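You operate a simulated robot arm through the tools that you are given. There is no shell and no other tool.

Carry out the task below with a simulated robot arm. There is one attempt and no reset: what you move stays moved.

## Task
Demagnetise the small table's green-sealed medium bearing, leave it on the meter and switch the demagnetiser off.
Fine: Red knob to ON, pass it slowly over the plate, lift it clear, knob back to OFF. Where these are worked on the way, their far stop is far enough and under half their travel is too little: red knob.

Only the result counts: the job must be done as asked and must still hold three seconds after the hand-in. Knocking over, shifting, dropping, spilling or breaking anything else fails it.

## Robot
A 7-joint arm with a fingered hand, fixed in place. Base frame: the origin is on the floor under the middle of its stand, x ahead of it, y to its left, z up. Lengths are in mm, angles in degrees, forces in N, time in s.
With the tool pointing down near the work surface it reaches from about 300 to 700 mm from the base axis. Its first joint turns from -69.0 to 172.0 degrees. Payload 3.4 kg.
The tool frame sits at the grasp point between the pads (the TCP): z along the fingers, y along the line on which they close. The tips reach 25 mm beyond it. The gripper opens to 88 mm; its body begins 29 mm behind the TCP. The gripper is a hand of 5 fingers: y runs from the thumb to the fingers, the wrist lies at [-13, -97, -162] in the tool frame, and closing takes about 1.5 s.
Orientation is told as [roll, pitch, yaw] about the base's x, y, z axes, in that order, counted from this pose: with the fingers straight down and the wrist toward the robot, the tool's x, y and z point along [0, 1, 0], [1, 0, 0] and [0, 0, -1] of the base frame.

## Interface
- The arm moves only by the tool play_rows. Its argument "series" is a list of rows, each a list of 2 entries, a list of its own where there are three numbers: the shift along the tool's x, y, z in mm, then the turn, a rotation vector about the tool's x, y, z in degrees. In form: [[[x, y, z], [ax, ay, az]], ...]. A call has 1 to 20 rows; each row shifts and turns the commanded pose from where the row before left it, along the tool's axes as they then stand. "grip" is the gripper command, from -1 (fully open) to 1 (shut), values between in proportion, set as the call begins (left out, the last holds). Rows are played at 5 a second. More than 50 mm and 8.6 degrees between two rows, or a gripper value outside its range, and nothing of the call is played. Where a pose cannot be reached the arm comes as near as it can. A force on the tool above 40 N (or 10 N above the force at the start of the call, whichever is more), or a blocked arm, ends the call early, and 0.2 s more pass. Each finger travels about 153 mm/s and halts on what it meets, pressing with about 22 N; the grip force reading is that of the motor and also rises with nothing between the fingers. The clock runs only during rows and for 0.2 s after the last one: add rows that do not move to give the fingers time. The reply holds the time, the measured pose of the TCP, the force on the tool along the base axes, the opening and the grip force, in the units named above and with some noise, with the torque about the TCP (base axes, N m) and any sound that the robot's microphone picked up, and new pictures: "views" is both (left out), scene, wrist or none.
- Cameras (640 x 400 px; columns grow to the right, rows downward): "scene" is fixed at [51.1, 500.5, 1600.3]; the picture's right is [-0.83, -0.55, 0.00], its down [-0.23, 0.35, -0.91] and it looks along [0.50, -0.76, -0.42] (base axes); focal length 348 px, centre (320, 200). "wrist" rides on the gripper at [59, -79, -105] in the tool frame; the picture's right is [-0.73, 0.32, -0.61], its down [-0.62, -0.68, 0.38] and it looks along [-0.29, 0.66, 0.70] (tool axes); focal length 234 px, centre (320, 200). There is no depth. A picture from a camera that has moved, and an enlarged one, comes with that camera's place and axes in the base frame and with its lens.
- move_column(by): slides the trunk up (or, below 0, down) by that many mm; the arm rides with it, the base frame stays. It gives what a move gives, with no picture.
- curl_fingers(index, middle, ring, little, thumb_bend, thumb_turn): sets how far each is bent, from 0 (flat) to 100 (curled in); at 30 the hand is open as for a grip, at 70 the pads meet at the TCP. One left out holds its place. A second passes; each finger stops where it meets its share of the squeeze, and holds until it gets a number again. A gripper value or a shape takes the hand back. It gives what a move gives, with no picture; readings hold the bend of each and the force on index, middle, ring, little, thumb and palm. thumb_turn goes from beside the hand (0) to across from the fingers (100), as for a grip.
- grasp_type(shape): the hand has 5 fingers and takes this shape, open, in about a second: jaw (thumb against the fingers, like two jaws); tri (thumb and two fingers); tip (a fingertip pinch); poke (one finger out to press); point (the index stretched); flat (the hand flat); cup (the hand cupped); fist (a fist). The gripper value then closes the fingers along that shape, each until it touches; the sizes above hold for jaw. It gives what a move gives, with no picture.
- inspect(camera, box): a new picture of the part [left, top, right, bottom] of that camera's present view, enlarged. No time passes.
- close_job(): hands the job in; it is judged then, once.

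Nothing tells you positions but the pictures and the camera data. Unless the task says otherwise, let go and move clear before handing in.

The tools are called after ">>>" by a JSON object that holds its "op" and its "data". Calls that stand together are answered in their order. play_rows: Moves the arm, as the interface text tells. Its arguments: {"type":"object","properties":{"series":{"type":"array","items":{"type":"array"}},"grip":{"type":"number"},"views":{"type":"string","enum":["both","scene","wrist","none"]}},"required":["series"]} The other tools are called the same way: move_column (by) moves the trunk up or down; grasp_type (shape) gives the hand a shape; curl_fingers (index, middle, ring, little, thumb_bend, thumb_turn) moves the fingers one by one; inspect (camera, box) takes an enlarged picture of a part of a camera's view; close_job () hands the job in.

At the start:

```text
time: 0.0
ee_pos: [366.3, -270.5, 1288.9]
ee_rot: [0.0, 0.1, 0.0]
contact_force: [-0.2, -1.0, 0.0]
wrist_torque: [0.01, 0.0, -0.01]
grip_width: 87.6
finger_force: 0.0
shape: jaw
bend: [30.0, 30.0, 30.0, 30.0, 30.0, 98.0]
finger forces: [0.0, 0.0, 0.0, 0.0, 0.1, 0.1]
trunk travel left (down, up): [-700.0, 240.0]
```

scene: 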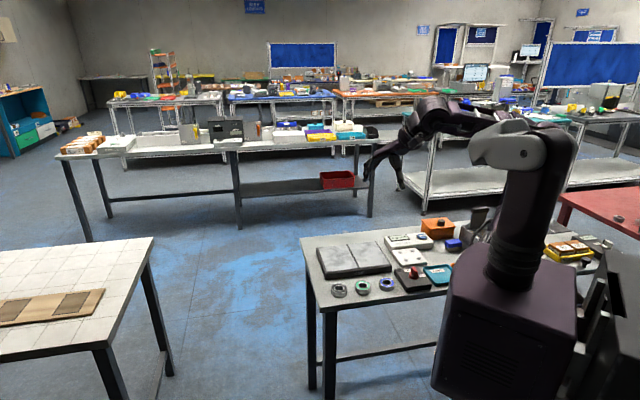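
wrist: 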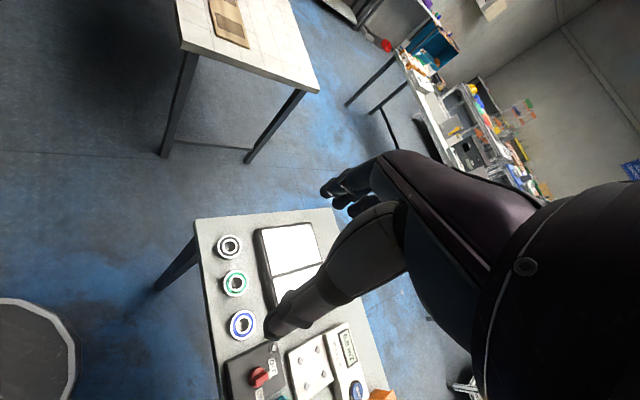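

I see a small table with three bearings (grey, green, blue seals), a red-knob demagnetiser, a plate and a meter. I'll take enlarged pictures before moving.

>>> {"op": "inspect", "data": {"camera": "scene", "box": [300, 210, 500, 335]}}

>>> {"op": "inspect", "data": {"camera": "wrist", "box": [190, 200, 430, 400]}}

```text
3.20 times, centred on (400, 272) of scene
camera zoom: at [51.1, 500.5, 1600.3], right [-0.83, -0.55, 0.0], down [-0.23, 0.35, -0.91], along [0.5, -0.76, -0.42], focal length 1114 px, centre (64, -32)
```

zoom: 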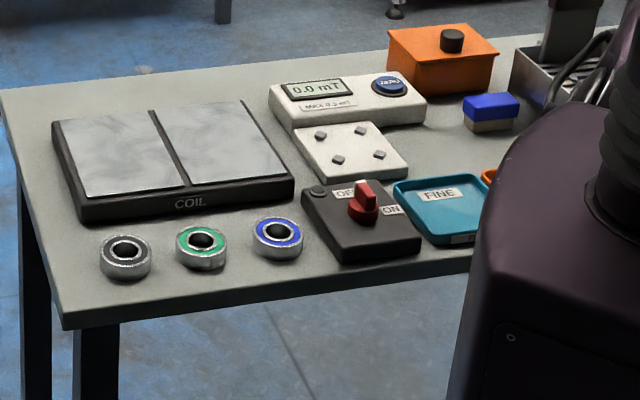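

```text
2.00 times, centred on (310, 300) of wrist
camera zoom: at [288.1, -212.2, 1393.3], right [0.32, -0.73, 0.61], down [-0.68, -0.62, -0.38], along [0.66, -0.29, -0.7], focal length 468 px, centre (340, 0)
```

zoom: 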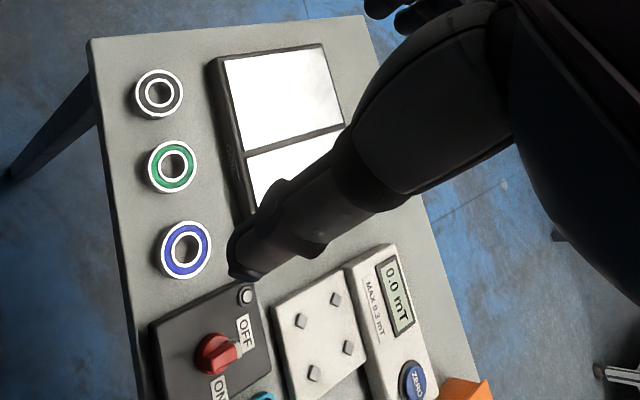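

The bearings sit in a row running diagonally: grey, green, blue, with the coil plate behind the row and the knob box and meter further along. I'll yaw the hand about -45° to line up with the table while still high, then look again.

>>> {"op": "play_rows", "data": {"series": [[[0, 0, 0], [0, 0, 7.5]], [[0, 0, 0], [0, 0, 7.5]], [[0, 0, 0], [0, 0, 7.5]], [[0, 0, 0], [0, 0, 7.5]], [[0, 0, 0], [0, 0, 7.5]], [[0, 0, 0], [0, 0, 7.5]], [[0, 0, 0], [0, 0, 0]]]}}

```text
time: 1.6
ee_pos: [366.5, -271.0, 1288.7]
ee_rot: [-0.1, 0.0, -45.1]
contact_force: [-0.5, 0.0, 0.4]
wrist_torque: [-0.02, 0.0, 0.01]
grip_width: 87.5
finger_force: 0.1
shape: jaw
bend: [30.0, 30.0, 30.0, 30.0, 30.0, 98.0]
finger forces: [0.1, 0.0, 0.0, 0.1, 0.0, 0.1]
trunk travel left (down, up): [-700.0, 240.0]
camera wrist: at [352.2, -173.9, 1393.2], right [-0.29, -0.74, 0.61], down [-0.92, 0.04, -0.38], along [0.26, -0.67, -0.7], focal length 234 px, centre (320, 200)
```

scene: 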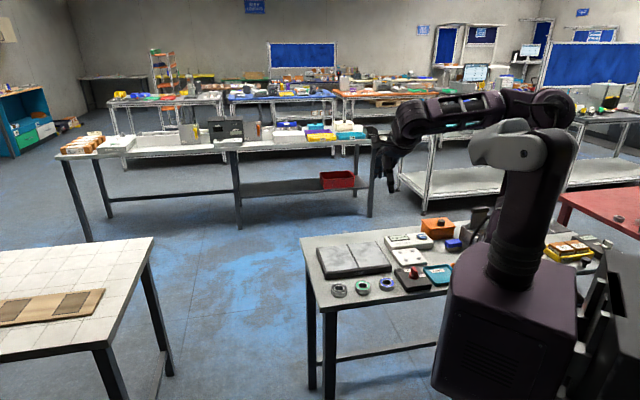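
wrist: 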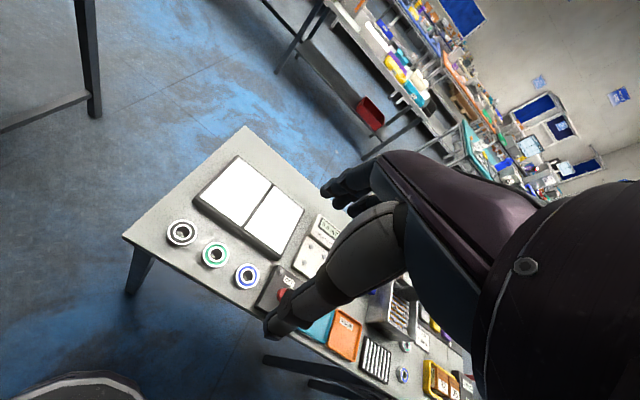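

The yaw is now about -45° and lines up with the table. I'll lower and shift the hand, still about 200 mm above the objects, so the wrist camera gets a closer view.

>>> {"op": "play_rows", "data": {"series": [[[-17, 0, 33], [0, 0, 0]], [[-17, 0, 33], [0, 0, 0]], [[-17, 0, 33], [0, 0, 0]], [[-17, 0, 33], [0, 0, 0]], [[-17, 0, 33], [0, 0, 0]], [[0, 0, 0], [0, 0, 0]]]}}

```text
time: 3.0
ee_pos: [328.1, -348.1, 1131.9]
ee_rot: [0.0, 0.2, -45.0]
contact_force: [0.8, 0.8, 0.7]
wrist_torque: [-0.01, -0.03, 0.02]
grip_width: 87.4
finger_force: 0.0
shape: jaw
bend: [30.0, 30.0, 30.0, 30.0, 30.0, 98.0]
finger forces: [0.0, 0.1, 0.0, 0.0, 0.0, 0.0]
out of reach, approached as far as the arm can: row 4, 5
trunk travel left (down, up): [-700.0, 240.0]
camera wrist: at [314.3, -251.0, 1236.4], right [-0.28, -0.74, 0.61], down [-0.92, 0.04, -0.38], along [0.26, -0.67, -0.7], focal length 234 px, centre (320, 200)
```

scene: 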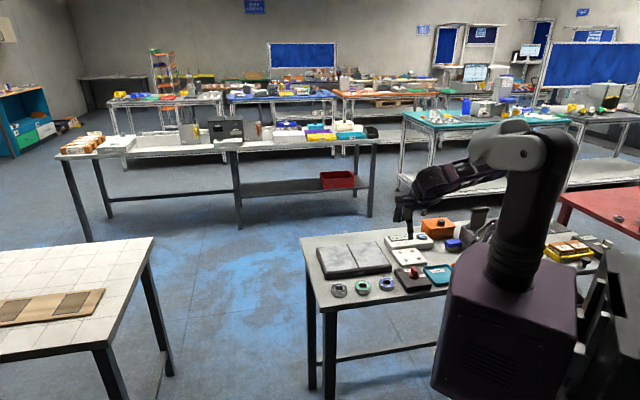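
wrist: 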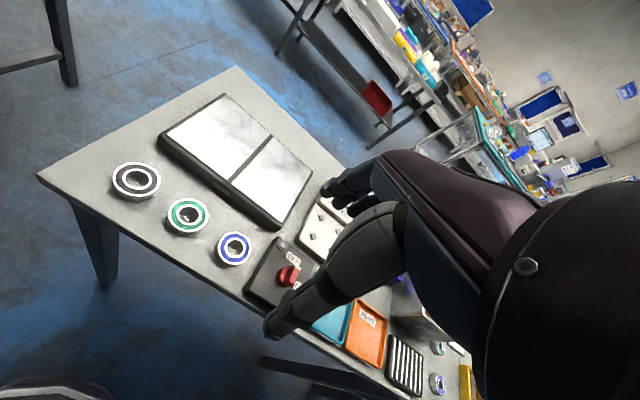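

The arm hit a reach limit at this height, so I'll lower the trunk to bring the table into easier reach. There is still plenty of clearance.

>>> {"op": "move_column", "data": {"by": -100}}

```text
time: 4.3
ee_pos: [328.8, -349.8, 1031.8]
ee_rot: [0.0, 0.1, -45.0]
contact_force: [-0.5, 1.2, 0.0]
wrist_torque: [0.0, 0.02, -0.04]
grip_width: 88.0
finger_force: 0.1
shape: jaw
bend: [30.0, 30.0, 30.0, 30.0, 30.0, 98.0]
finger forces: [0.1, 0.0, 0.0, 0.1, 0.0, 0.0]
trunk travel left (down, up): [-600.0, 340.0]
```

The trunk is 100 mm lower. I'll raise the arm to open its reach envelope and see how it behaves.

>>> {"op": "play_rows", "data": {"series": [[[0, 0, -35], [0, 0, 0]], [[0, 0, -35], [0, 0, 0]], [[0, 0, -35], [0, 0, 0]], [[0, 0, -35], [0, 0, 0]], [[0, 0, 0], [0, 0, 0]]]}}

>>> {"op": "move_column", "data": {"by": -200}}

```text
time: 5.5
ee_pos: [329.1, -348.8, 1170.0]
ee_rot: [0.1, 0.2, -44.9]
contact_force: [-0.8, -0.3, -0.9]
wrist_torque: [-0.01, 0.02, 0.01]
grip_width: 87.7
finger_force: 0.0
shape: jaw
bend: [30.0, 30.0, 30.0, 30.0, 30.0, 98.0]
finger forces: [0.0, 0.0, 0.0, 0.0, 0.0, 0.0]
trunk travel left (down, up): [-600.0, 340.0]
camera wrist: at [314.6, -251.7, 1274.6], right [-0.28, -0.74, 0.61], down [-0.92, 0.04, -0.38], along [0.26, -0.67, -0.7], focal length 234 px, centre (320, 200)
```

scene: 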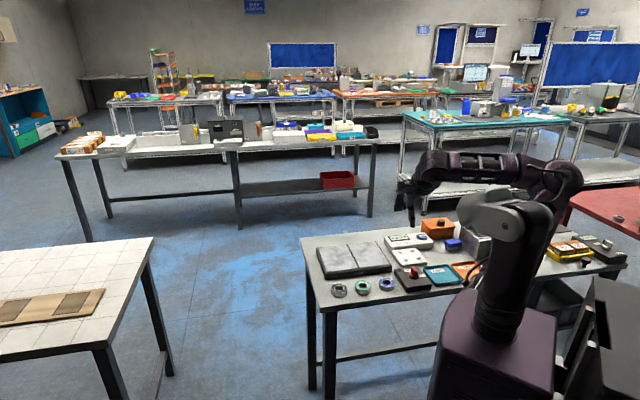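
wrist: 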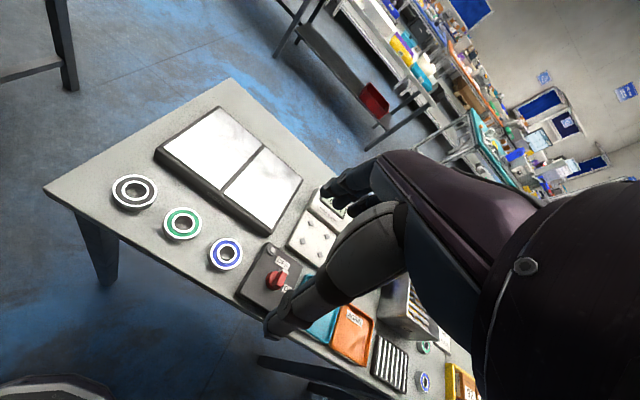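

```text
time: 7.7
ee_pos: [328.3, -348.3, 970.0]
ee_rot: [0.0, 0.1, -44.9]
contact_force: [-0.7, 0.3, 0.1]
wrist_torque: [0.0, 0.0, 0.03]
grip_width: 87.8
finger_force: 0.0
shape: jaw
bend: [30.0, 30.0, 30.0, 30.0, 30.0, 98.0]
finger forces: [0.0, 0.1, 0.0, 0.1, 0.1, 0.0]
trunk travel left (down, up): [-400.0, 540.0]
```

The trunk is 300 mm lower than at the start. I'll raise the hand again for an overview of the table from this configuration.

>>> {"op": "play_rows", "data": {"series": [[[-15, 0, -40], [0, 0, 0]], [[-15, 0, -40], [0, 0, 0]], [[-10, 0, -30], [0, 0, 0]], [[0, 0, 0], [0, 0, 0]]]}}

>>> {"op": "inspect", "data": {"camera": "wrist", "box": [60, 100, 380, 300]}}

```text
time: 8.7
ee_pos: [302.8, -376.9, 1080.5]
ee_rot: [0.0, 0.1, -45.0]
contact_force: [0.1, -0.5, 0.4]
wrist_torque: [0.01, 0.01, -0.02]
grip_width: 87.9
finger_force: 0.0
shape: jaw
bend: [30.0, 30.0, 30.0, 30.0, 30.0, 98.0]
finger forces: [0.0, 0.1, 0.1, 0.1, 0.0, 0.1]
trunk travel left (down, up): [-400.0, 540.0]
camera wrist: at [289.5, -279.5, 1185.5], right [-0.28, -0.74, 0.61], down [-0.92, 0.04, -0.38], along [0.26, -0.67, -0.7], focal length 234 px, centre (320, 200)
```

scene: 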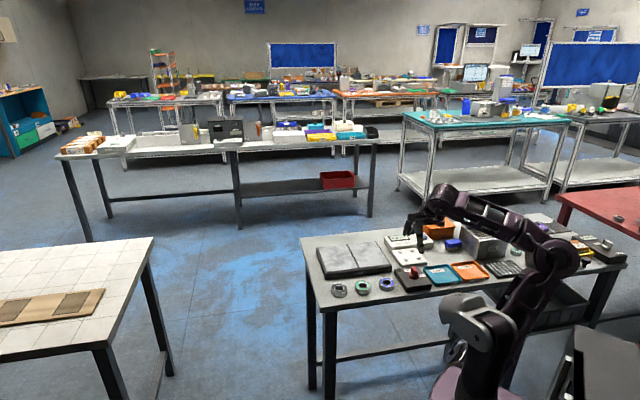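
wrist: 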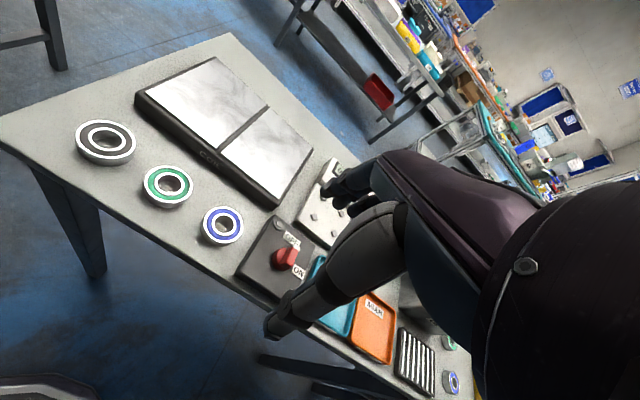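

```text
2.00 times, centred on (220, 200) of wrist
camera zoom: at [289.5, -279.5, 1185.5], right [-0.28, -0.74, 0.61], down [-0.92, 0.04, -0.38], along [0.26, -0.67, -0.7], focal length 468 px, centre (520, 200)
```

zoom: 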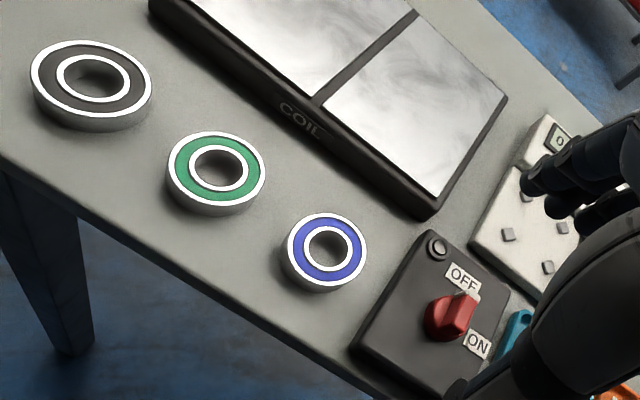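

>>> {"op": "inspect", "data": {"camera": "scene", "box": [380, 200, 640, 320]}}

>>> {"op": "inspect", "data": {"camera": "scene", "box": [310, 225, 450, 312]}}

>>> {"op": "inspect", "data": {"camera": "wrist", "box": [250, 240, 570, 400]}}

```text
2.46 times, centred on (510, 260) of scene
camera zoom: at [51.1, 500.5, 1600.3], right [-0.83, -0.55, 0.0], down [-0.23, 0.35, -0.91], along [0.5, -0.76, -0.42], focal length 857 px, centre (-148, 52)
```

zoom: 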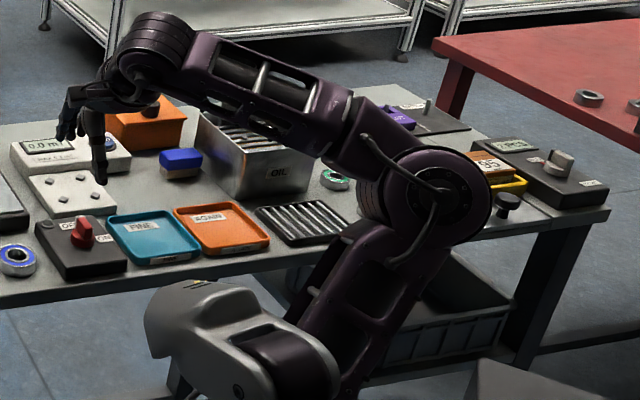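

```text
4.57 times, centred on (380, 268) of scene
camera zoom: at [51.1, 500.5, 1600.3], right [-0.83, -0.55, 0.0], down [-0.23, 0.35, -0.91], along [0.5, -0.76, -0.42], focal length 1592 px, centre (46, -113)
```

zoom: 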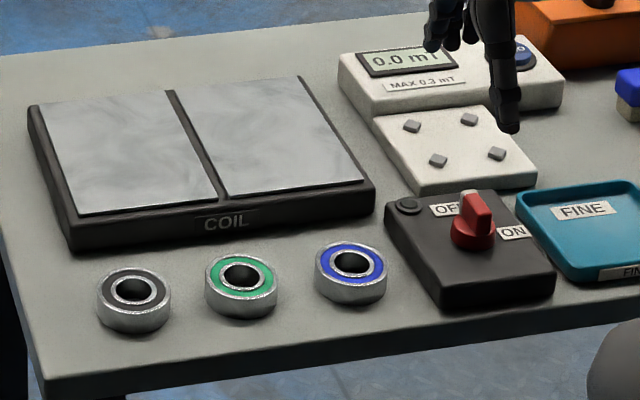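

```text
2.00 times, centred on (410, 320) of wrist
camera zoom: at [289.5, -279.5, 1185.5], right [-0.28, -0.74, 0.61], down [-0.92, 0.04, -0.38], along [0.26, -0.67, -0.7], focal length 468 px, centre (140, -40)
```

zoom: 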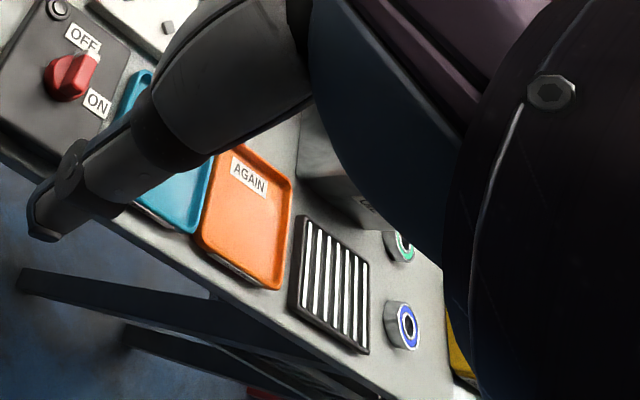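

>>> {"op": "inspect", "data": {"camera": "scene", "box": [500, 170, 640, 300]}}

>>> {"op": "inspect", "data": {"camera": "scene", "box": [0, 220, 200, 345]}}

>>> {"op": "inspect", "data": {"camera": "scene", "box": [390, 60, 640, 216]}}

>>> {"op": "inspect", "data": {"camera": "scene", "box": [40, 60, 400, 285]}}

```text
3.08 times, centred on (570, 235) of scene
camera zoom: at [51.1, 500.5, 1600.3], right [-0.83, -0.55, 0.0], down [-0.23, 0.35, -0.91], along [0.5, -0.76, -0.42], focal length 1071 px, centre (-449, 92)
```

zoom: 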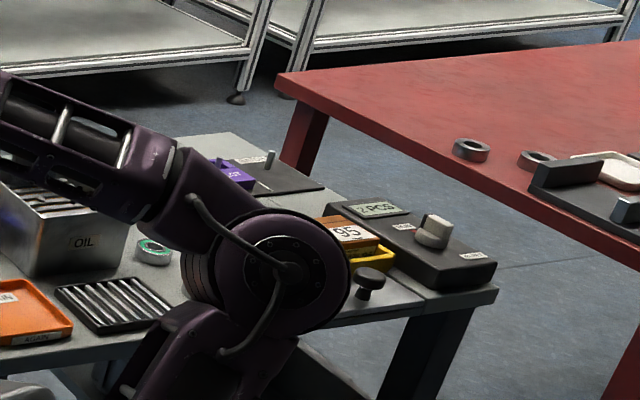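

```text
3.20 times, centred on (100, 282) of scene
camera zoom: at [51.1, 500.5, 1600.3], right [-0.83, -0.55, 0.0], down [-0.23, 0.35, -0.91], along [0.5, -0.76, -0.42], focal length 1114 px, centre (1024, -64)
```

zoom: 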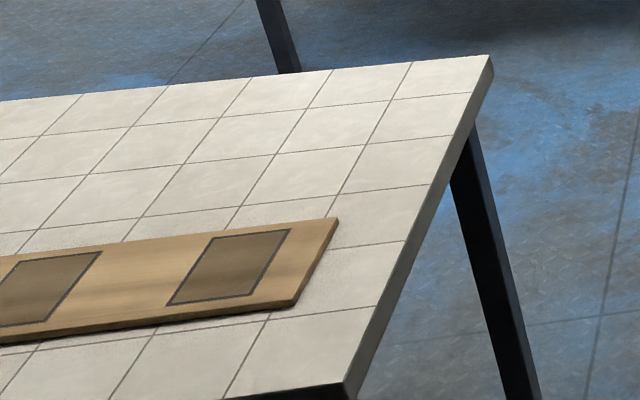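

```text
2.56 times, centred on (515, 138) of scene
camera zoom: at [51.1, 500.5, 1600.3], right [-0.83, -0.55, 0.0], down [-0.23, 0.35, -0.91], along [0.5, -0.76, -0.42], focal length 891 px, centre (-179, 359)
```

zoom: 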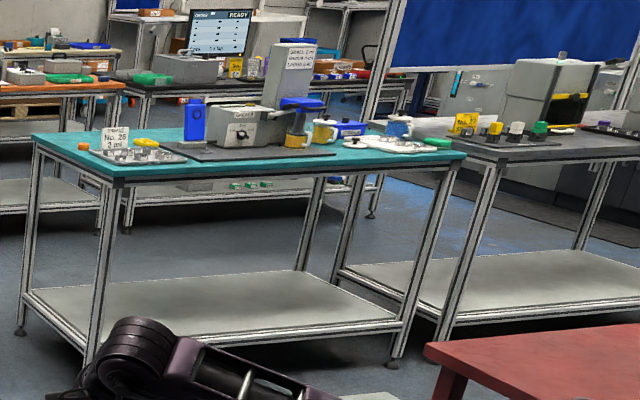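

```text
1.78 times, centred on (220, 172) of scene
camera zoom: at [51.1, 500.5, 1600.3], right [-0.83, -0.55, 0.0], down [-0.23, 0.35, -0.91], along [0.5, -0.76, -0.42], focal length 619 px, centre (498, 249)
```

zoom: 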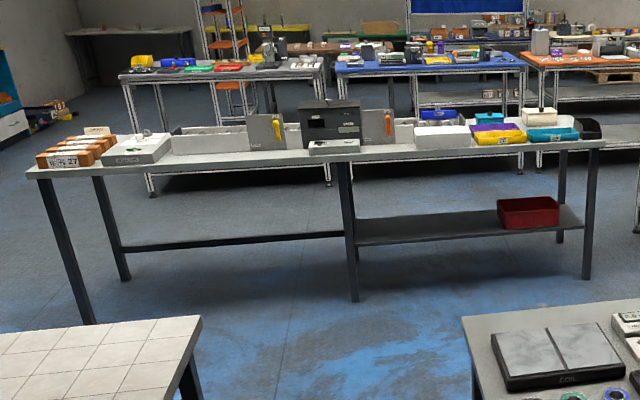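

>>> {"op": "inspect", "data": {"camera": "wrist", "box": [225, 205, 345, 290]}}

>>> {"op": "inspect", "data": {"camera": "scene", "box": [380, 225, 460, 295]}}

```text
4.71 times, centred on (285, 248) of wrist
camera zoom: at [289.5, -279.5, 1185.5], right [-0.28, -0.74, 0.61], down [-0.92, 0.04, -0.38], along [0.26, -0.67, -0.7], focal length 1102 px, centre (485, -24)
```

zoom: 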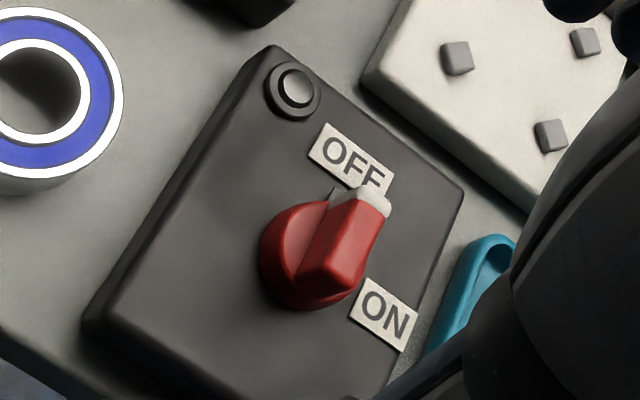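

```text
5.71 times, centred on (420, 260) of scene
camera zoom: at [51.1, 500.5, 1600.3], right [-0.83, -0.55, 0.0], down [-0.23, 0.35, -0.91], along [0.5, -0.76, -0.42], focal length 1990 px, centre (-251, -143)
```

zoom: 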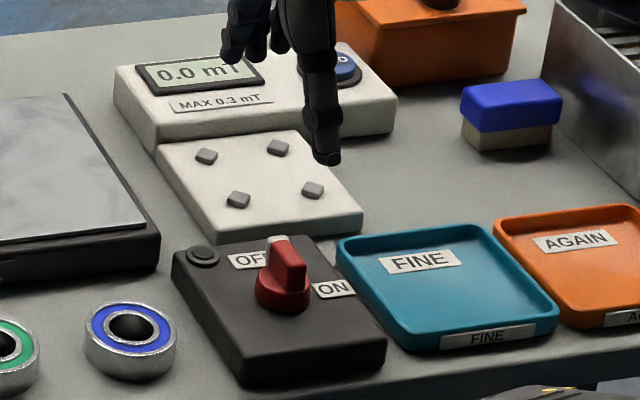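

The red knob's pointer tip points to the back of the table (OFF), and ON is about a quarter turn clockwise from above. I'll move the camera over the knob and meter for a second viewpoint so I can triangulate heights.

>>> {"op": "play_rows", "data": {"series": [[[-21, 29, 16], [0, 0, 0]], [[-21, 29, 16], [0, 0, 0]], [[-21, 29, 16], [0, 0, 0]], [[-21, 29, 16], [0, 0, 0]], [[0, 0, 0], [0, 0, 0]]]}}

>>> {"op": "inspect", "data": {"camera": "wrist", "box": [60, 150, 380, 350]}}

```text
time: 9.9
ee_pos: [325.1, -517.0, 1015.9]
ee_rot: [-0.1, 0.2, -44.9]
contact_force: [0.7, 1.1, -0.1]
wrist_torque: [0.0, 0.02, -0.02]
grip_width: 87.4
finger_force: 0.1
shape: jaw
bend: [30.0, 30.0, 30.0, 30.0, 30.0, 98.0]
finger forces: [0.1, 0.0, 0.1, 0.1, 0.0, 0.0]
trunk travel left (down, up): [-400.0, 540.0]
camera wrist: at [310.5, -419.5, 1120.5], right [-0.28, -0.74, 0.61], down [-0.92, 0.04, -0.38], along [0.26, -0.67, -0.7], focal length 234 px, centre (320, 200)
```

scene: 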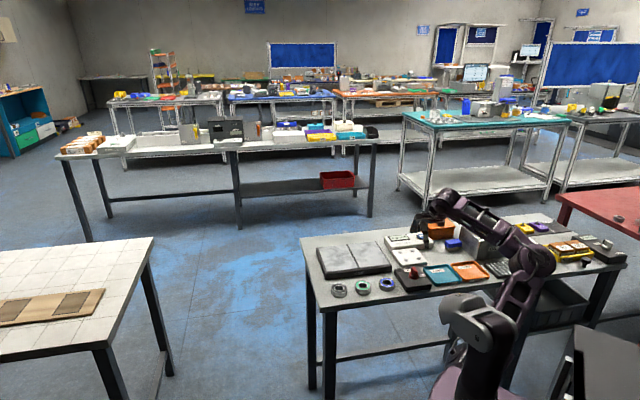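
wrist: 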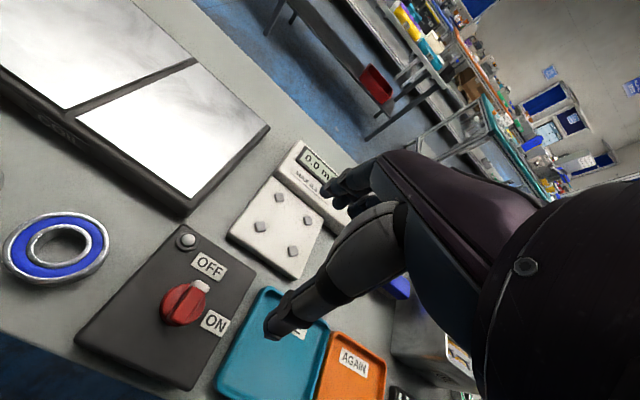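

```text
2.00 times, centred on (220, 250) of wrist
camera zoom: at [310.5, -419.5, 1120.5], right [-0.28, -0.74, 0.61], down [-0.92, 0.04, -0.38], along [0.26, -0.67, -0.7], focal length 468 px, centre (520, 100)
```

zoom: 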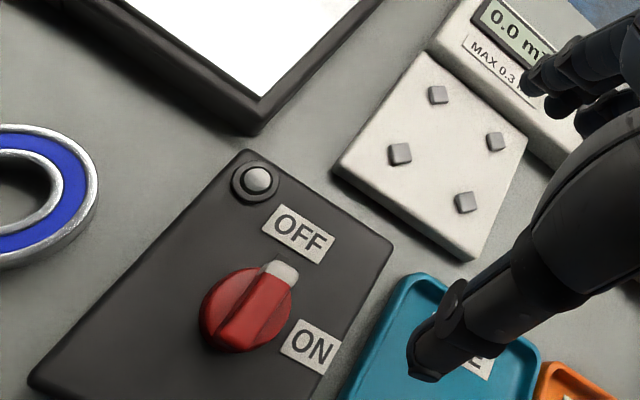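

The knob centre comes out near (315, -461), with its top at z≈908. The meter pad centre is near (372, -583), with four low studs around it. I'll check the meter housing and the coil plate.

>>> {"op": "inspect", "data": {"camera": "wrist", "box": [210, 130, 370, 290]}}

>>> {"op": "inspect", "data": {"camera": "scene", "box": [370, 215, 470, 280]}}

```text
2.50 times, centred on (290, 210) of wrist
camera zoom: at [310.5, -419.5, 1120.5], right [-0.28, -0.74, 0.61], down [-0.92, 0.04, -0.38], along [0.26, -0.67, -0.7], focal length 585 px, centre (395, 175)
```

zoom: 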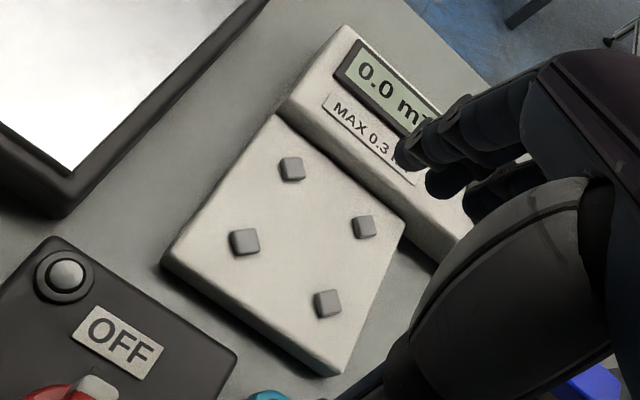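

```text
6.15 times, centred on (420, 248) of scene
camera zoom: at [51.1, 500.5, 1600.3], right [-0.83, -0.55, 0.0], down [-0.23, 0.35, -0.91], along [0.5, -0.76, -0.42], focal length 2143 px, centre (-295, -92)
```

zoom: 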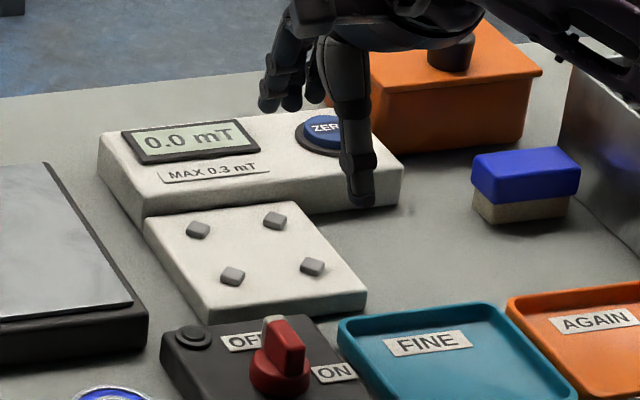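

The pad is about 98 mm square, with the housing about 49 mm behind its centre. Next I'll try the tripod shape in free air here and watch how the fingers sit.

>>> {"op": "grasp_type", "data": {"shape": "tri"}}

>>> {"op": "inspect", "data": {"camera": "wrist", "box": [200, 130, 480, 350]}}

>>> {"op": "inspect", "data": {"camera": "scene", "box": [390, 180, 500, 260]}}

```text
time: 10.8
ee_pos: [325.3, -516.8, 1015.7]
ee_rot: [0.0, 0.2, -44.9]
contact_force: [-0.5, 0.0, 0.1]
wrist_torque: [-0.01, -0.02, -0.02]
grip_width: 87.6
finger_force: 0.1
shape: tri
bend: [30.0, 30.0, 99.0, 99.0, 30.0, 98.0]
finger forces: [0.0, 0.0, 0.0, 0.1, 0.1, 0.0]
trunk travel left (down, up): [-400.0, 540.0]
```

```text
1.82 times, centred on (340, 240) of wrist
camera zoom: at [310.6, -419.6, 1120.5], right [-0.28, -0.74, 0.61], down [-0.92, 0.04, -0.38], along [0.26, -0.67, -0.7], focal length 426 px, centre (284, 127)
```

zoom: 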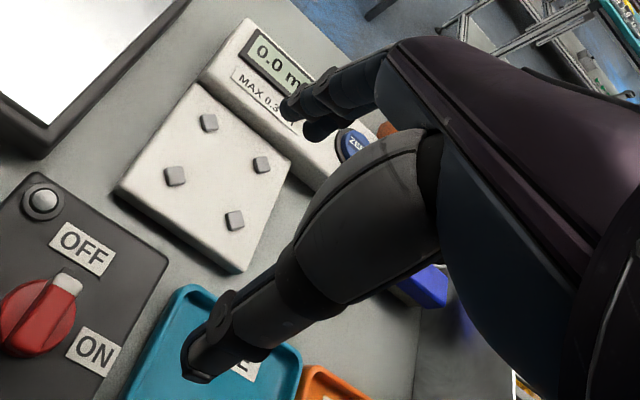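

```text
5.00 times, centred on (445, 220) of scene
camera zoom: at [51.1, 500.5, 1600.3], right [-0.83, -0.55, 0.0], down [-0.23, 0.35, -0.91], along [0.5, -0.76, -0.42], focal length 1741 px, centre (-305, 100)
```

zoom: 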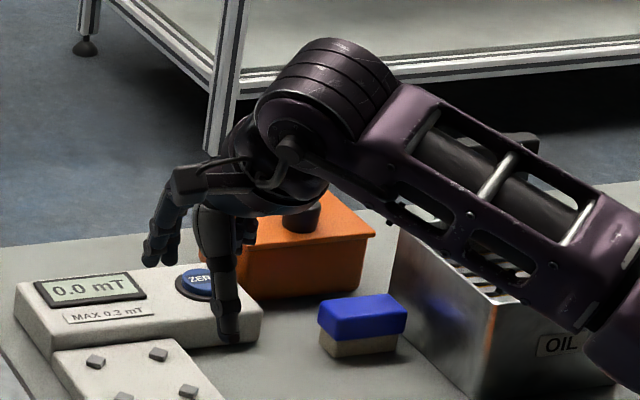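

The tripod shape puts index and middle opposite the thumb, with ring and little folded away. I'll part-close it in the air to see how the tips travel.

>>> {"op": "play_rows", "data": {"series": [[[0, 0, 0], [0, 0, 0]], [[0, 0, 0], [0, 0, 0]], [[0, 0, 0], [0, 0, 0]], [[0, 0, 0], [0, 0, 0]], [[0, 0, 0], [0, 0, 0]]], "grip": 0.0, "views": "none"}}

>>> {"op": "inspect", "data": {"camera": "wrist", "box": [200, 130, 480, 350]}}

>>> {"op": "inspect", "data": {"camera": "scene", "box": [390, 180, 500, 260]}}

```text
time: 12.0
ee_pos: [324.7, -515.9, 1016.1]
ee_rot: [0.0, 0.1, -44.9]
contact_force: [0.0, -1.1, 0.3]
wrist_torque: [-0.03, 0.01, -0.02]
grip_width: 44.4
finger_force: 0.0
shape: tri
bend: [74.0, 44.0, 99.0, 99.0, 69.0, 100.0]
finger forces: [0.2, 0.0, 0.0, 0.1, 0.0, 0.0]
trunk travel left (down, up): [-400.0, 540.0]
```

```text
1.82 times, centred on (340, 240) of wrist
camera zoom: at [310.6, -419.6, 1120.5], right [-0.28, -0.74, 0.61], down [-0.92, 0.04, -0.38], along [0.26, -0.67, -0.7], focal length 426 px, centre (284, 127)
```

zoom: 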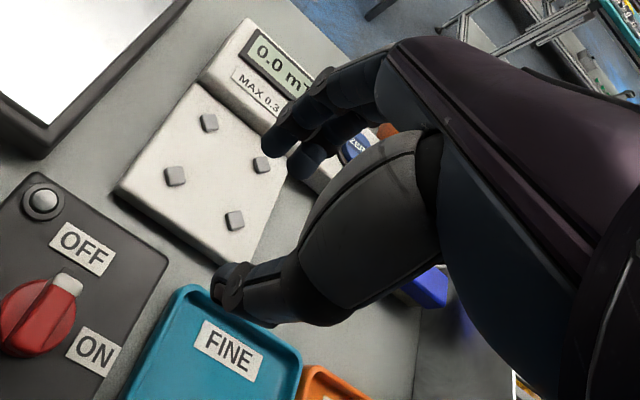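

```text
5.00 times, centred on (445, 220) of scene
camera zoom: at [51.1, 500.5, 1600.3], right [-0.83, -0.55, 0.0], down [-0.23, 0.35, -0.91], along [0.5, -0.76, -0.42], focal length 1741 px, centre (-305, 100)
```

zoom: 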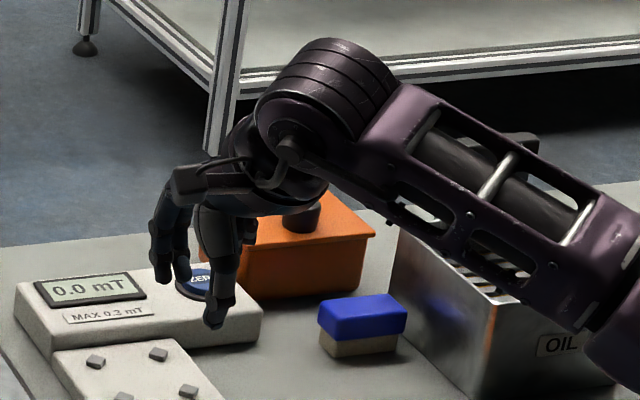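

>>> {"op": "grasp_type", "data": {"shape": "jaw"}}

>>> {"op": "play_rows", "data": {"series": [[[0, 0, 0], [0, 0, 0]], [[0, 0, 0], [0, 0, 0]], [[0, 0, 0], [0, 0, 0]], [[0, 0, 0], [0, 0, 0]], [[0, 0, 0], [0, 0, 0]]], "grip": 0.2, "views": "none"}}

>>> {"op": "inspect", "data": {"camera": "wrist", "box": [200, 130, 480, 350]}}

>>> {"op": "inspect", "data": {"camera": "scene", "box": [400, 200, 470, 250]}}

```text
time: 12.9
ee_pos: [324.6, -515.7, 1016.8]
ee_rot: [0.0, 0.0, -45.0]
contact_force: [-0.5, 0.3, 0.2]
wrist_torque: [0.04, -0.03, 0.0]
grip_width: 87.9
finger_force: 0.1
shape: jaw
bend: [30.0, 30.0, 30.0, 30.0, 30.0, 98.0]
finger forces: [0.1, 0.1, 0.0, 0.0, 0.0, 0.1]
trunk travel left (down, up): [-400.0, 540.0]
```

```text
time: 14.1
ee_pos: [323.3, -516.2, 1015.7]
ee_rot: [0.0, 0.2, -45.1]
contact_force: [-0.1, -0.4, 0.4]
wrist_torque: [-0.02, 0.0, -0.03]
grip_width: 35.8
finger_force: 0.0
shape: jaw
bend: [74.0, 49.0, 45.0, 43.0, 72.0, 100.0]
finger forces: [0.0, 0.0, 0.0, 0.0, 0.0, 0.0]
trunk travel left (down, up): [-400.0, 540.0]
```

```text
1.82 times, centred on (340, 240) of wrist
camera zoom: at [310.6, -419.6, 1120.5], right [-0.28, -0.74, 0.61], down [-0.92, 0.04, -0.38], along [0.26, -0.67, -0.7], focal length 426 px, centre (284, 127)
```

zoom: 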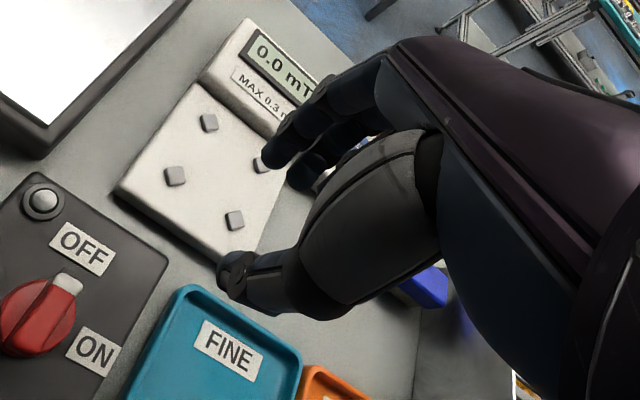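

```text
8.00 times, centred on (435, 225) of scene
camera zoom: at [51.1, 500.5, 1600.3], right [-0.83, -0.55, 0.0], down [-0.23, 0.35, -0.91], along [0.5, -0.76, -0.42], focal length 2785 px, centre (-600, 0)
```

zoom: 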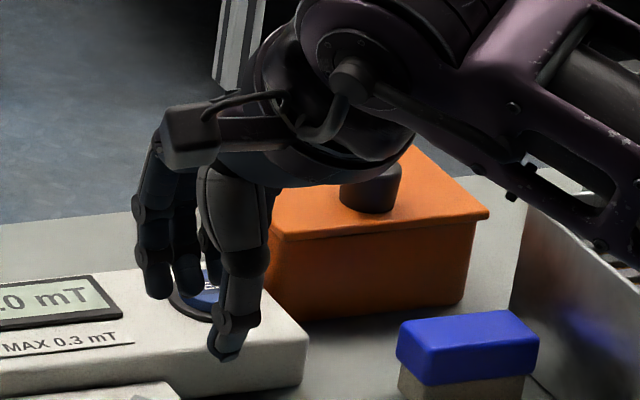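

>>> {"op": "inspect", "data": {"camera": "scene", "box": [394, 255, 434, 290]}}

>>> {"op": "inspect", "data": {"camera": "wrist", "box": [140, 220, 240, 345]}}

```text
11.43 times, centred on (414, 272) of scene
camera zoom: at [51.1, 500.5, 1600.3], right [-0.83, -0.55, 0.0], down [-0.23, 0.35, -0.91], along [0.5, -0.76, -0.42], focal length 3979 px, centre (-754, -629)
```

zoom: 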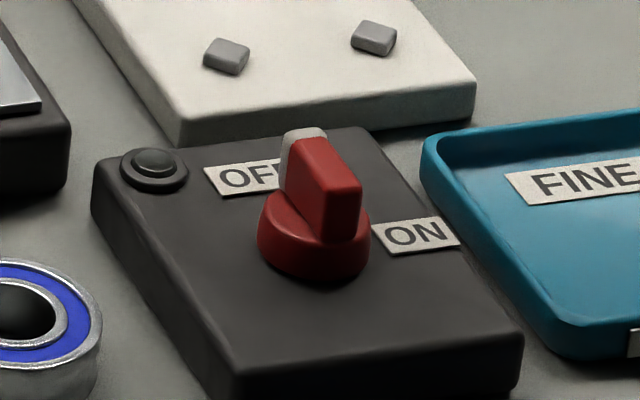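

```text
3.20 times, centred on (190, 282) of wrist
camera zoom: at [310.6, -419.6, 1120.5], right [-0.28, -0.74, 0.61], down [-0.92, 0.04, -0.38], along [0.26, -0.67, -0.7], focal length 749 px, centre (736, -64)
```

zoom: 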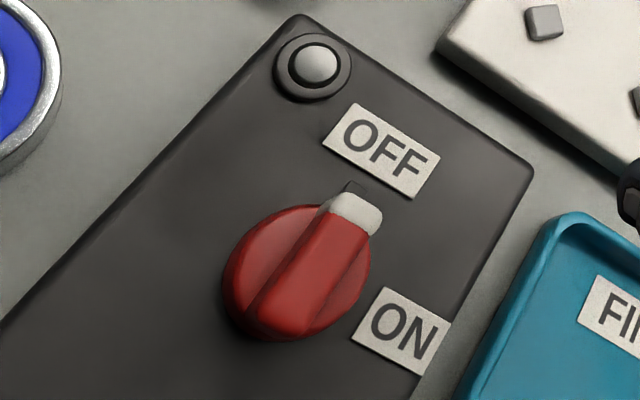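

The knob is a 33 mm disc with a bar about 12 mm wide on top, and the bar currently points to the back. I'll switch to the tripod shape, move above the knob, and test whether I can yaw to +45° there.

>>> {"op": "grasp_type", "data": {"shape": "tri"}}

>>> {"op": "play_rows", "data": {"series": [[[16, -23, 0], [0, 0, 0]], [[17, -23, 0], [0, 0, 0]], [[0, 0, 0], [0, 0, -7.5]], [[0, 0, 0], [0, 0, -7.5]], [[0, 0, 0], [0, 0, -7.5]], [[0, 0, 0], [0, 0, -7.5]], [[0, 0, 0], [0, 0, -7.5]], [[0, 0, 0], [0, 0, -7.5]], [[0, 0, 0], [0, 0, -7.5]], [[0, 0, 0], [0, 0, -7.5]], [[0, 0, 0], [0, 0, -7.5]], [[0, 0, 0], [0, 0, -7.5]], [[0, 0, 0], [0, 0, -7.5]], [[0, 0, 0], [0, 0, -7.5]], [[0, 0, 0], [0, 0, 0]]]}}

```text
time: 15.0
ee_pos: [324.3, -517.0, 1016.1]
ee_rot: [0.0, 0.1, -45.0]
contact_force: [-0.6, -0.6, -1.1]
wrist_torque: [-0.01, -0.01, 0.0]
grip_width: 87.5
finger_force: 0.0
shape: tri
bend: [30.0, 30.0, 99.0, 99.0, 30.0, 98.0]
finger forces: [0.0, 0.0, 0.0, 0.0, 0.1, 0.0]
trunk travel left (down, up): [-400.0, 540.0]
```

```text
time: 18.2
ee_pos: [325.8, -234.5, 940.9]
ee_rot: [-0.1, 0.1, 41.7]
contact_force: [-0.2, -0.1, 0.3]
wrist_torque: [0.01, 0.02, 0.0]
grip_width: 87.8
finger_force: 0.1
shape: tri
bend: [30.0, 30.0, 99.0, 99.0, 30.0, 98.0]
finger forces: [0.0, 0.0, 0.0, 0.0, 0.0, 0.0]
out of reach, approached as far as the arm can: row 7, 8, 9, 10, 11, 12, 13, 14
trunk travel left (down, up): [-400.0, 540.0]
camera wrist: at [228.1, -243.2, 1045.8], right [0.72, -0.32, 0.61], down [-0.09, -0.92, -0.38], along [0.68, 0.22, -0.7], focal length 234 px, centre (320, 200)
```

scene: 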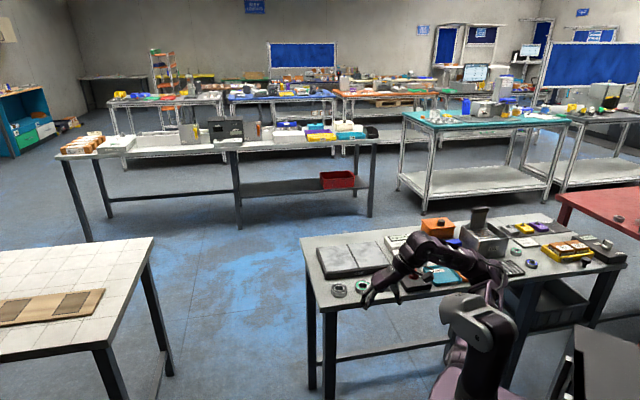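
wrist: 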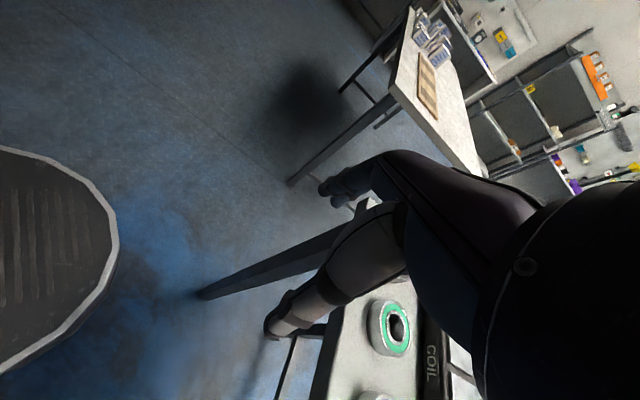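

Yaw +45° is out of reach there and the arm drifted off, so I must avoid unreachable yaws. Nothing looks touched. I'll raise the hand, turn back, and then check negative yaws instead.

>>> {"op": "play_rows", "data": {"series": [[[0, 0, -20], [0, 0, 0]], [[0, 0, -20], [0, 0, 5]], [[0, 0, -20], [0, 0, 7.5]], [[0, 0, -20], [0, 0, 7.5]], [[0, 0, 0], [0, 0, 7.5]], [[0, 0, 0], [0, 0, 0]]]}}

```text
time: 19.6
ee_pos: [327.0, -234.9, 1021.7]
ee_rot: [-0.2, 0.1, 14.1]
contact_force: [0.1, -0.3, 0.4]
wrist_torque: [0.0, -0.01, 0.04]
grip_width: 87.8
finger_force: 0.0
shape: tri
bend: [30.0, 30.0, 99.0, 99.0, 30.0, 98.0]
finger forces: [0.0, 0.0, 0.0, 0.0, 0.1, 0.0]
trunk travel left (down, up): [-400.0, 540.0]
camera wrist: at [236.2, -197.1, 1126.4], right [0.49, -0.62, 0.61], down [-0.51, -0.77, -0.38], along [0.71, -0.12, -0.7], focal length 234 px, centre (320, 200)
```

scene: 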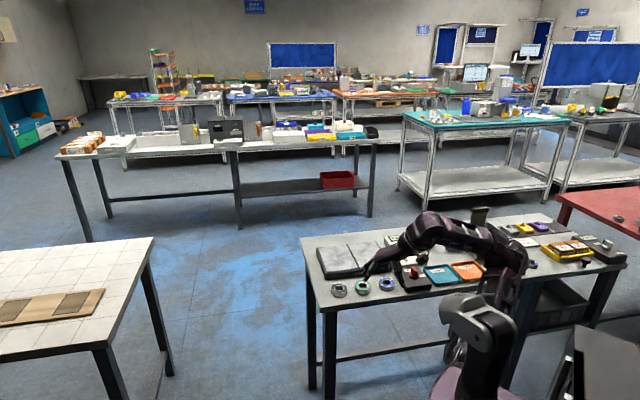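
wrist: 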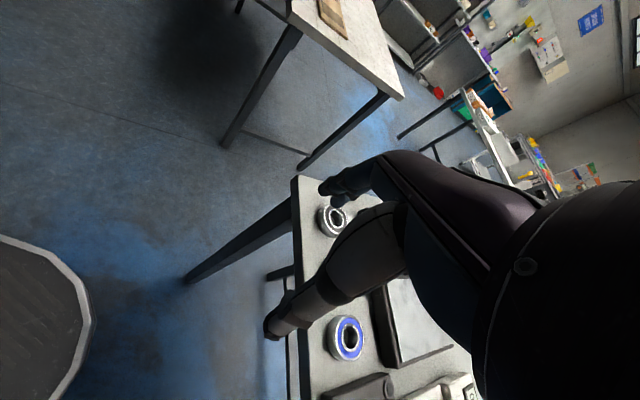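

>>> {"op": "play_rows", "data": {"series": [[[0, 0, 0], [0, 0, 7.4]], [[0, 0, 0], [0, 0, 7.4]], [[0, 0, 0], [0, 0, 7.4]], [[0, 0, 0], [0, 0, 7.4]], [[0, 0, 0], [0, 0, 7.4]], [[0, 0, 0], [0, 0, 7.4]], [[0, 0, 0], [0, 0, 7.4]], [[0, 0, 0], [0, 0, 7.3]], [[-28, 25.2, 0], [0, 0, 0]], [[-28, 25.2, 0], [0, 0, 0]], [[-28, 25.2, 0], [0, 0, 0]], [[-28, 25.2, 0], [0, 0, 0]], [[-28, 25.2, 0], [0, 0, 0]], [[-28, 25.2, 0], [0, 0, 0]], [[0, 0, 0], [0, 0, 0]]]}}

>>> {"op": "inspect", "data": {"camera": "scene", "box": [300, 220, 460, 320]}}

```text
time: 22.8
ee_pos: [314.0, -458.4, 1019.4]
ee_rot: [-0.1, 0.0, -44.9]
contact_force: [0.3, 0.1, 0.7]
wrist_torque: [-0.01, 0.02, 0.01]
grip_width: 87.7
finger_force: 0.1
shape: tri
bend: [30.0, 30.0, 99.0, 99.0, 30.0, 98.0]
finger forces: [0.0, 0.0, 0.0, 0.0, 0.0, 0.0]
trunk travel left (down, up): [-400.0, 540.0]
camera wrist: at [299.4, -361.0, 1124.2], right [-0.28, -0.74, 0.61], down [-0.92, 0.04, -0.38], along [0.26, -0.67, -0.69], focal length 234 px, centre (320, 200)
```

scene: 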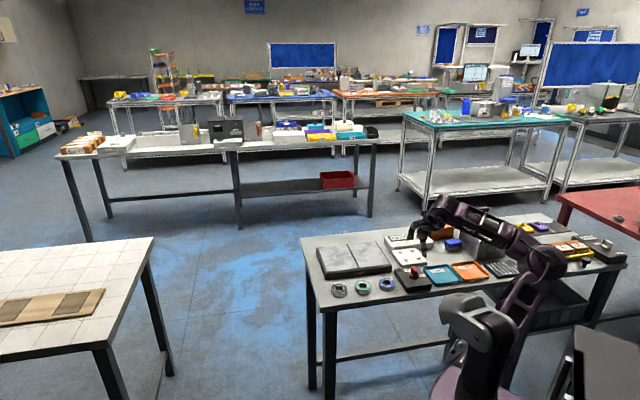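
wrist: 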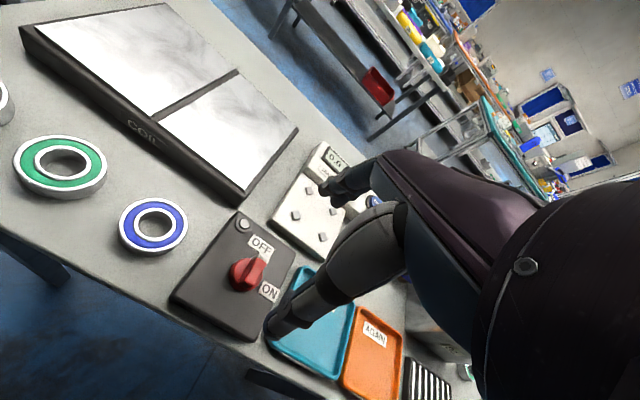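

```text
4.00 times, centred on (380, 270) of scene
camera zoom: at [51.1, 500.5, 1600.3], right [-0.83, -0.55, 0.0], down [-0.23, 0.35, -0.91], along [0.5, -0.76, -0.42], focal length 1393 px, centre (80, -80)
```

zoom: 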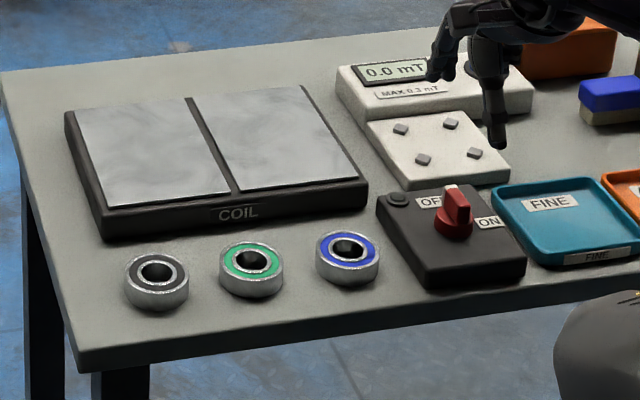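

Everything is still in place, and the hand is above the knob at yaw -45°. I'll test turning toward more negative yaw in small steps.

>>> {"op": "play_rows", "data": {"series": [[[0, 0, 0], [0, 0, 7.5]], [[0, 0, 0], [0, 0, 7.5]], [[0, 0, 0], [0, 0, 7.5]], [[0, 0, 0], [0, 0, 7.5]], [[0, 0, 0], [0, 0, 7.5]], [[0, 0, 0], [0, 0, 7.5]], [[0, 0, 0], [0, 0, 0]]], "views": "none"}}

```text
time: 24.4
ee_pos: [320.8, -476.7, 999.1]
ee_rot: [0.3, -0.1, -89.8]
contact_force: [0.6, -0.5, 0.0]
wrist_torque: [-0.02, -0.02, 0.02]
grip_width: 87.6
finger_force: 0.1
shape: tri
bend: [30.0, 30.0, 99.0, 99.0, 30.0, 98.0]
finger forces: [0.0, 0.1, 0.0, 0.0, 0.0, 0.0]
out of reach, approached as far as the arm can: row 5, 6
trunk travel left (down, up): [-400.0, 540.0]
```

Yaw at the knob only works between about -75° and -15°, so a pinch-and-twist on the bar doesn't fit. Instead I'll turn the knob by pushing the bar sideways along an arc with one finger. I'll go back to yaw -45° and look at the poke shape.

>>> {"op": "play_rows", "data": {"series": [[[0, 0, 0], [0, 0, -7.5]], [[0, 0, 0], [0, 0, -7.5]], [[0, 0, -5], [0, 0, -7.5]], [[0, 0, -5], [0, 0, -7.5]], [[0, 0, -5], [0, 0, -7.4]], [[0, 0, -5], [0, 0, -7.4]], [[0, 0, 0], [0, 0, 0]]], "views": "none"}}

>>> {"op": "grasp_type", "data": {"shape": "poke"}}

>>> {"op": "inspect", "data": {"camera": "wrist", "box": [160, 130, 480, 350]}}

>>> {"op": "inspect", "data": {"camera": "scene", "box": [390, 185, 470, 290]}}

```text
time: 26.0
ee_pos: [320.6, -478.0, 1018.8]
ee_rot: [0.0, -0.2, -44.9]
contact_force: [0.6, 0.4, 0.2]
wrist_torque: [-0.02, 0.02, -0.02]
grip_width: 87.6
finger_force: 0.0
shape: tri
bend: [30.0, 30.0, 99.0, 99.0, 30.0, 98.0]
finger forces: [0.0, 0.0, 0.0, 0.1, 0.0, 0.0]
trunk travel left (down, up): [-400.0, 540.0]
```

```text
time: 26.9
ee_pos: [319.4, -477.8, 1017.6]
ee_rot: [-0.2, -0.1, -45.1]
contact_force: [1.1, 0.3, 0.2]
wrist_torque: [0.01, -0.04, 0.01]
grip_width: 0.2
finger_force: 0.0
shape: poke
bend: [70.0, 70.0, 99.0, 99.0, 100.0, 100.0]
finger forces: [0.0, 0.1, 0.1, 0.0, 0.0, 0.0]
trunk travel left (down, up): [-400.0, 540.0]
```

```text
1.82 times, centred on (320, 240) of wrist
camera zoom: at [306.2, -379.9, 1122.3], right [-0.29, -0.74, 0.61], down [-0.92, 0.04, -0.38], along [0.26, -0.67, -0.69], focal length 426 px, centre (320, 127)
```

zoom: 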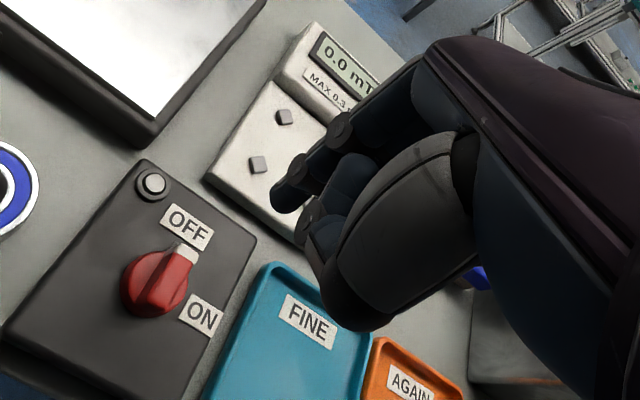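

```text
3.81 times, centred on (430, 238) of scene
camera zoom: at [51.1, 500.5, 1600.3], right [-0.83, -0.55, 0.0], down [-0.23, 0.35, -0.91], along [0.5, -0.76, -0.42], focal length 1326 px, centre (-99, 57)
```

zoom: 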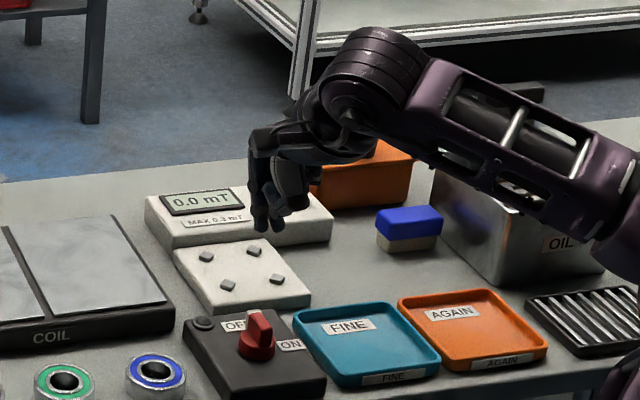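

In the poke shape, index and middle both point down at the TCP. I'll curl the middle finger away so only the index stays out, then measure where its tip is.

>>> {"op": "curl_fingers", "data": {"middle": 99, "index": 66}}

>>> {"op": "inspect", "data": {"camera": "wrist", "box": [220, 160, 400, 300]}}

>>> {"op": "inspect", "data": {"camera": "scene", "box": [405, 205, 455, 280]}}

```text
time: 27.9
ee_pos: [319.3, -478.9, 1018.4]
ee_rot: [-0.1, -0.1, -45.0]
contact_force: [0.3, 0.7, 0.0]
wrist_torque: [0.0, -0.03, 0.01]
grip_width: 26.1
finger_force: 0.0
shape: fingers
bend: [66.0, 99.0, 99.0, 99.0, 100.0, 100.0]
finger forces: [0.0, 0.0, 0.0, 0.0, 0.1, 0.1]
trunk travel left (down, up): [-400.0, 540.0]
```

```text
2.86 times, centred on (310, 230) of wrist
camera zoom: at [306.2, -379.9, 1122.3], right [-0.29, -0.74, 0.61], down [-0.92, 0.04, -0.38], along [0.26, -0.67, -0.69], focal length 669 px, centre (349, 114)
```

zoom: 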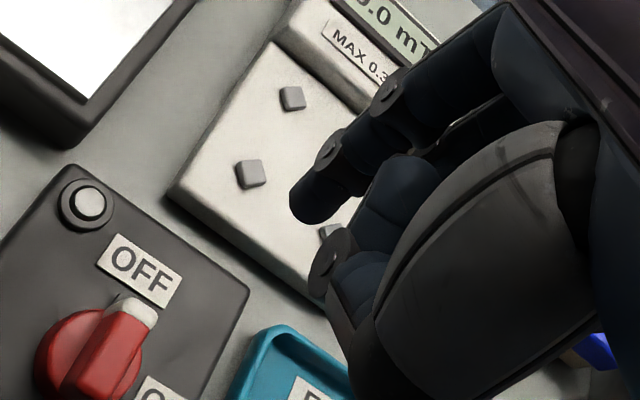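

```text
5.33 times, centred on (430, 242) of scene
camera zoom: at [51.1, 500.5, 1600.3], right [-0.83, -0.55, 0.0], down [-0.23, 0.35, -0.91], along [0.5, -0.76, -0.42], focal length 1857 px, centre (-267, -27)
```

zoom: 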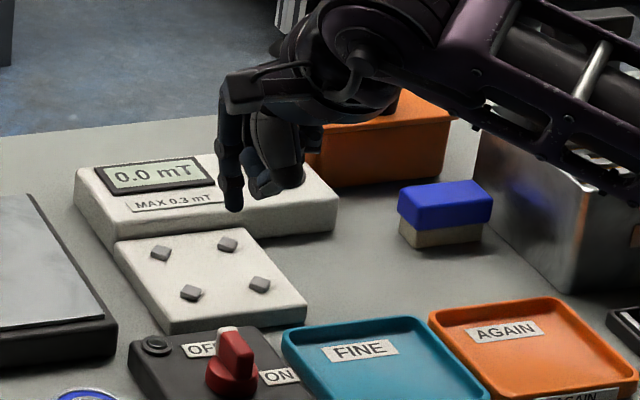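

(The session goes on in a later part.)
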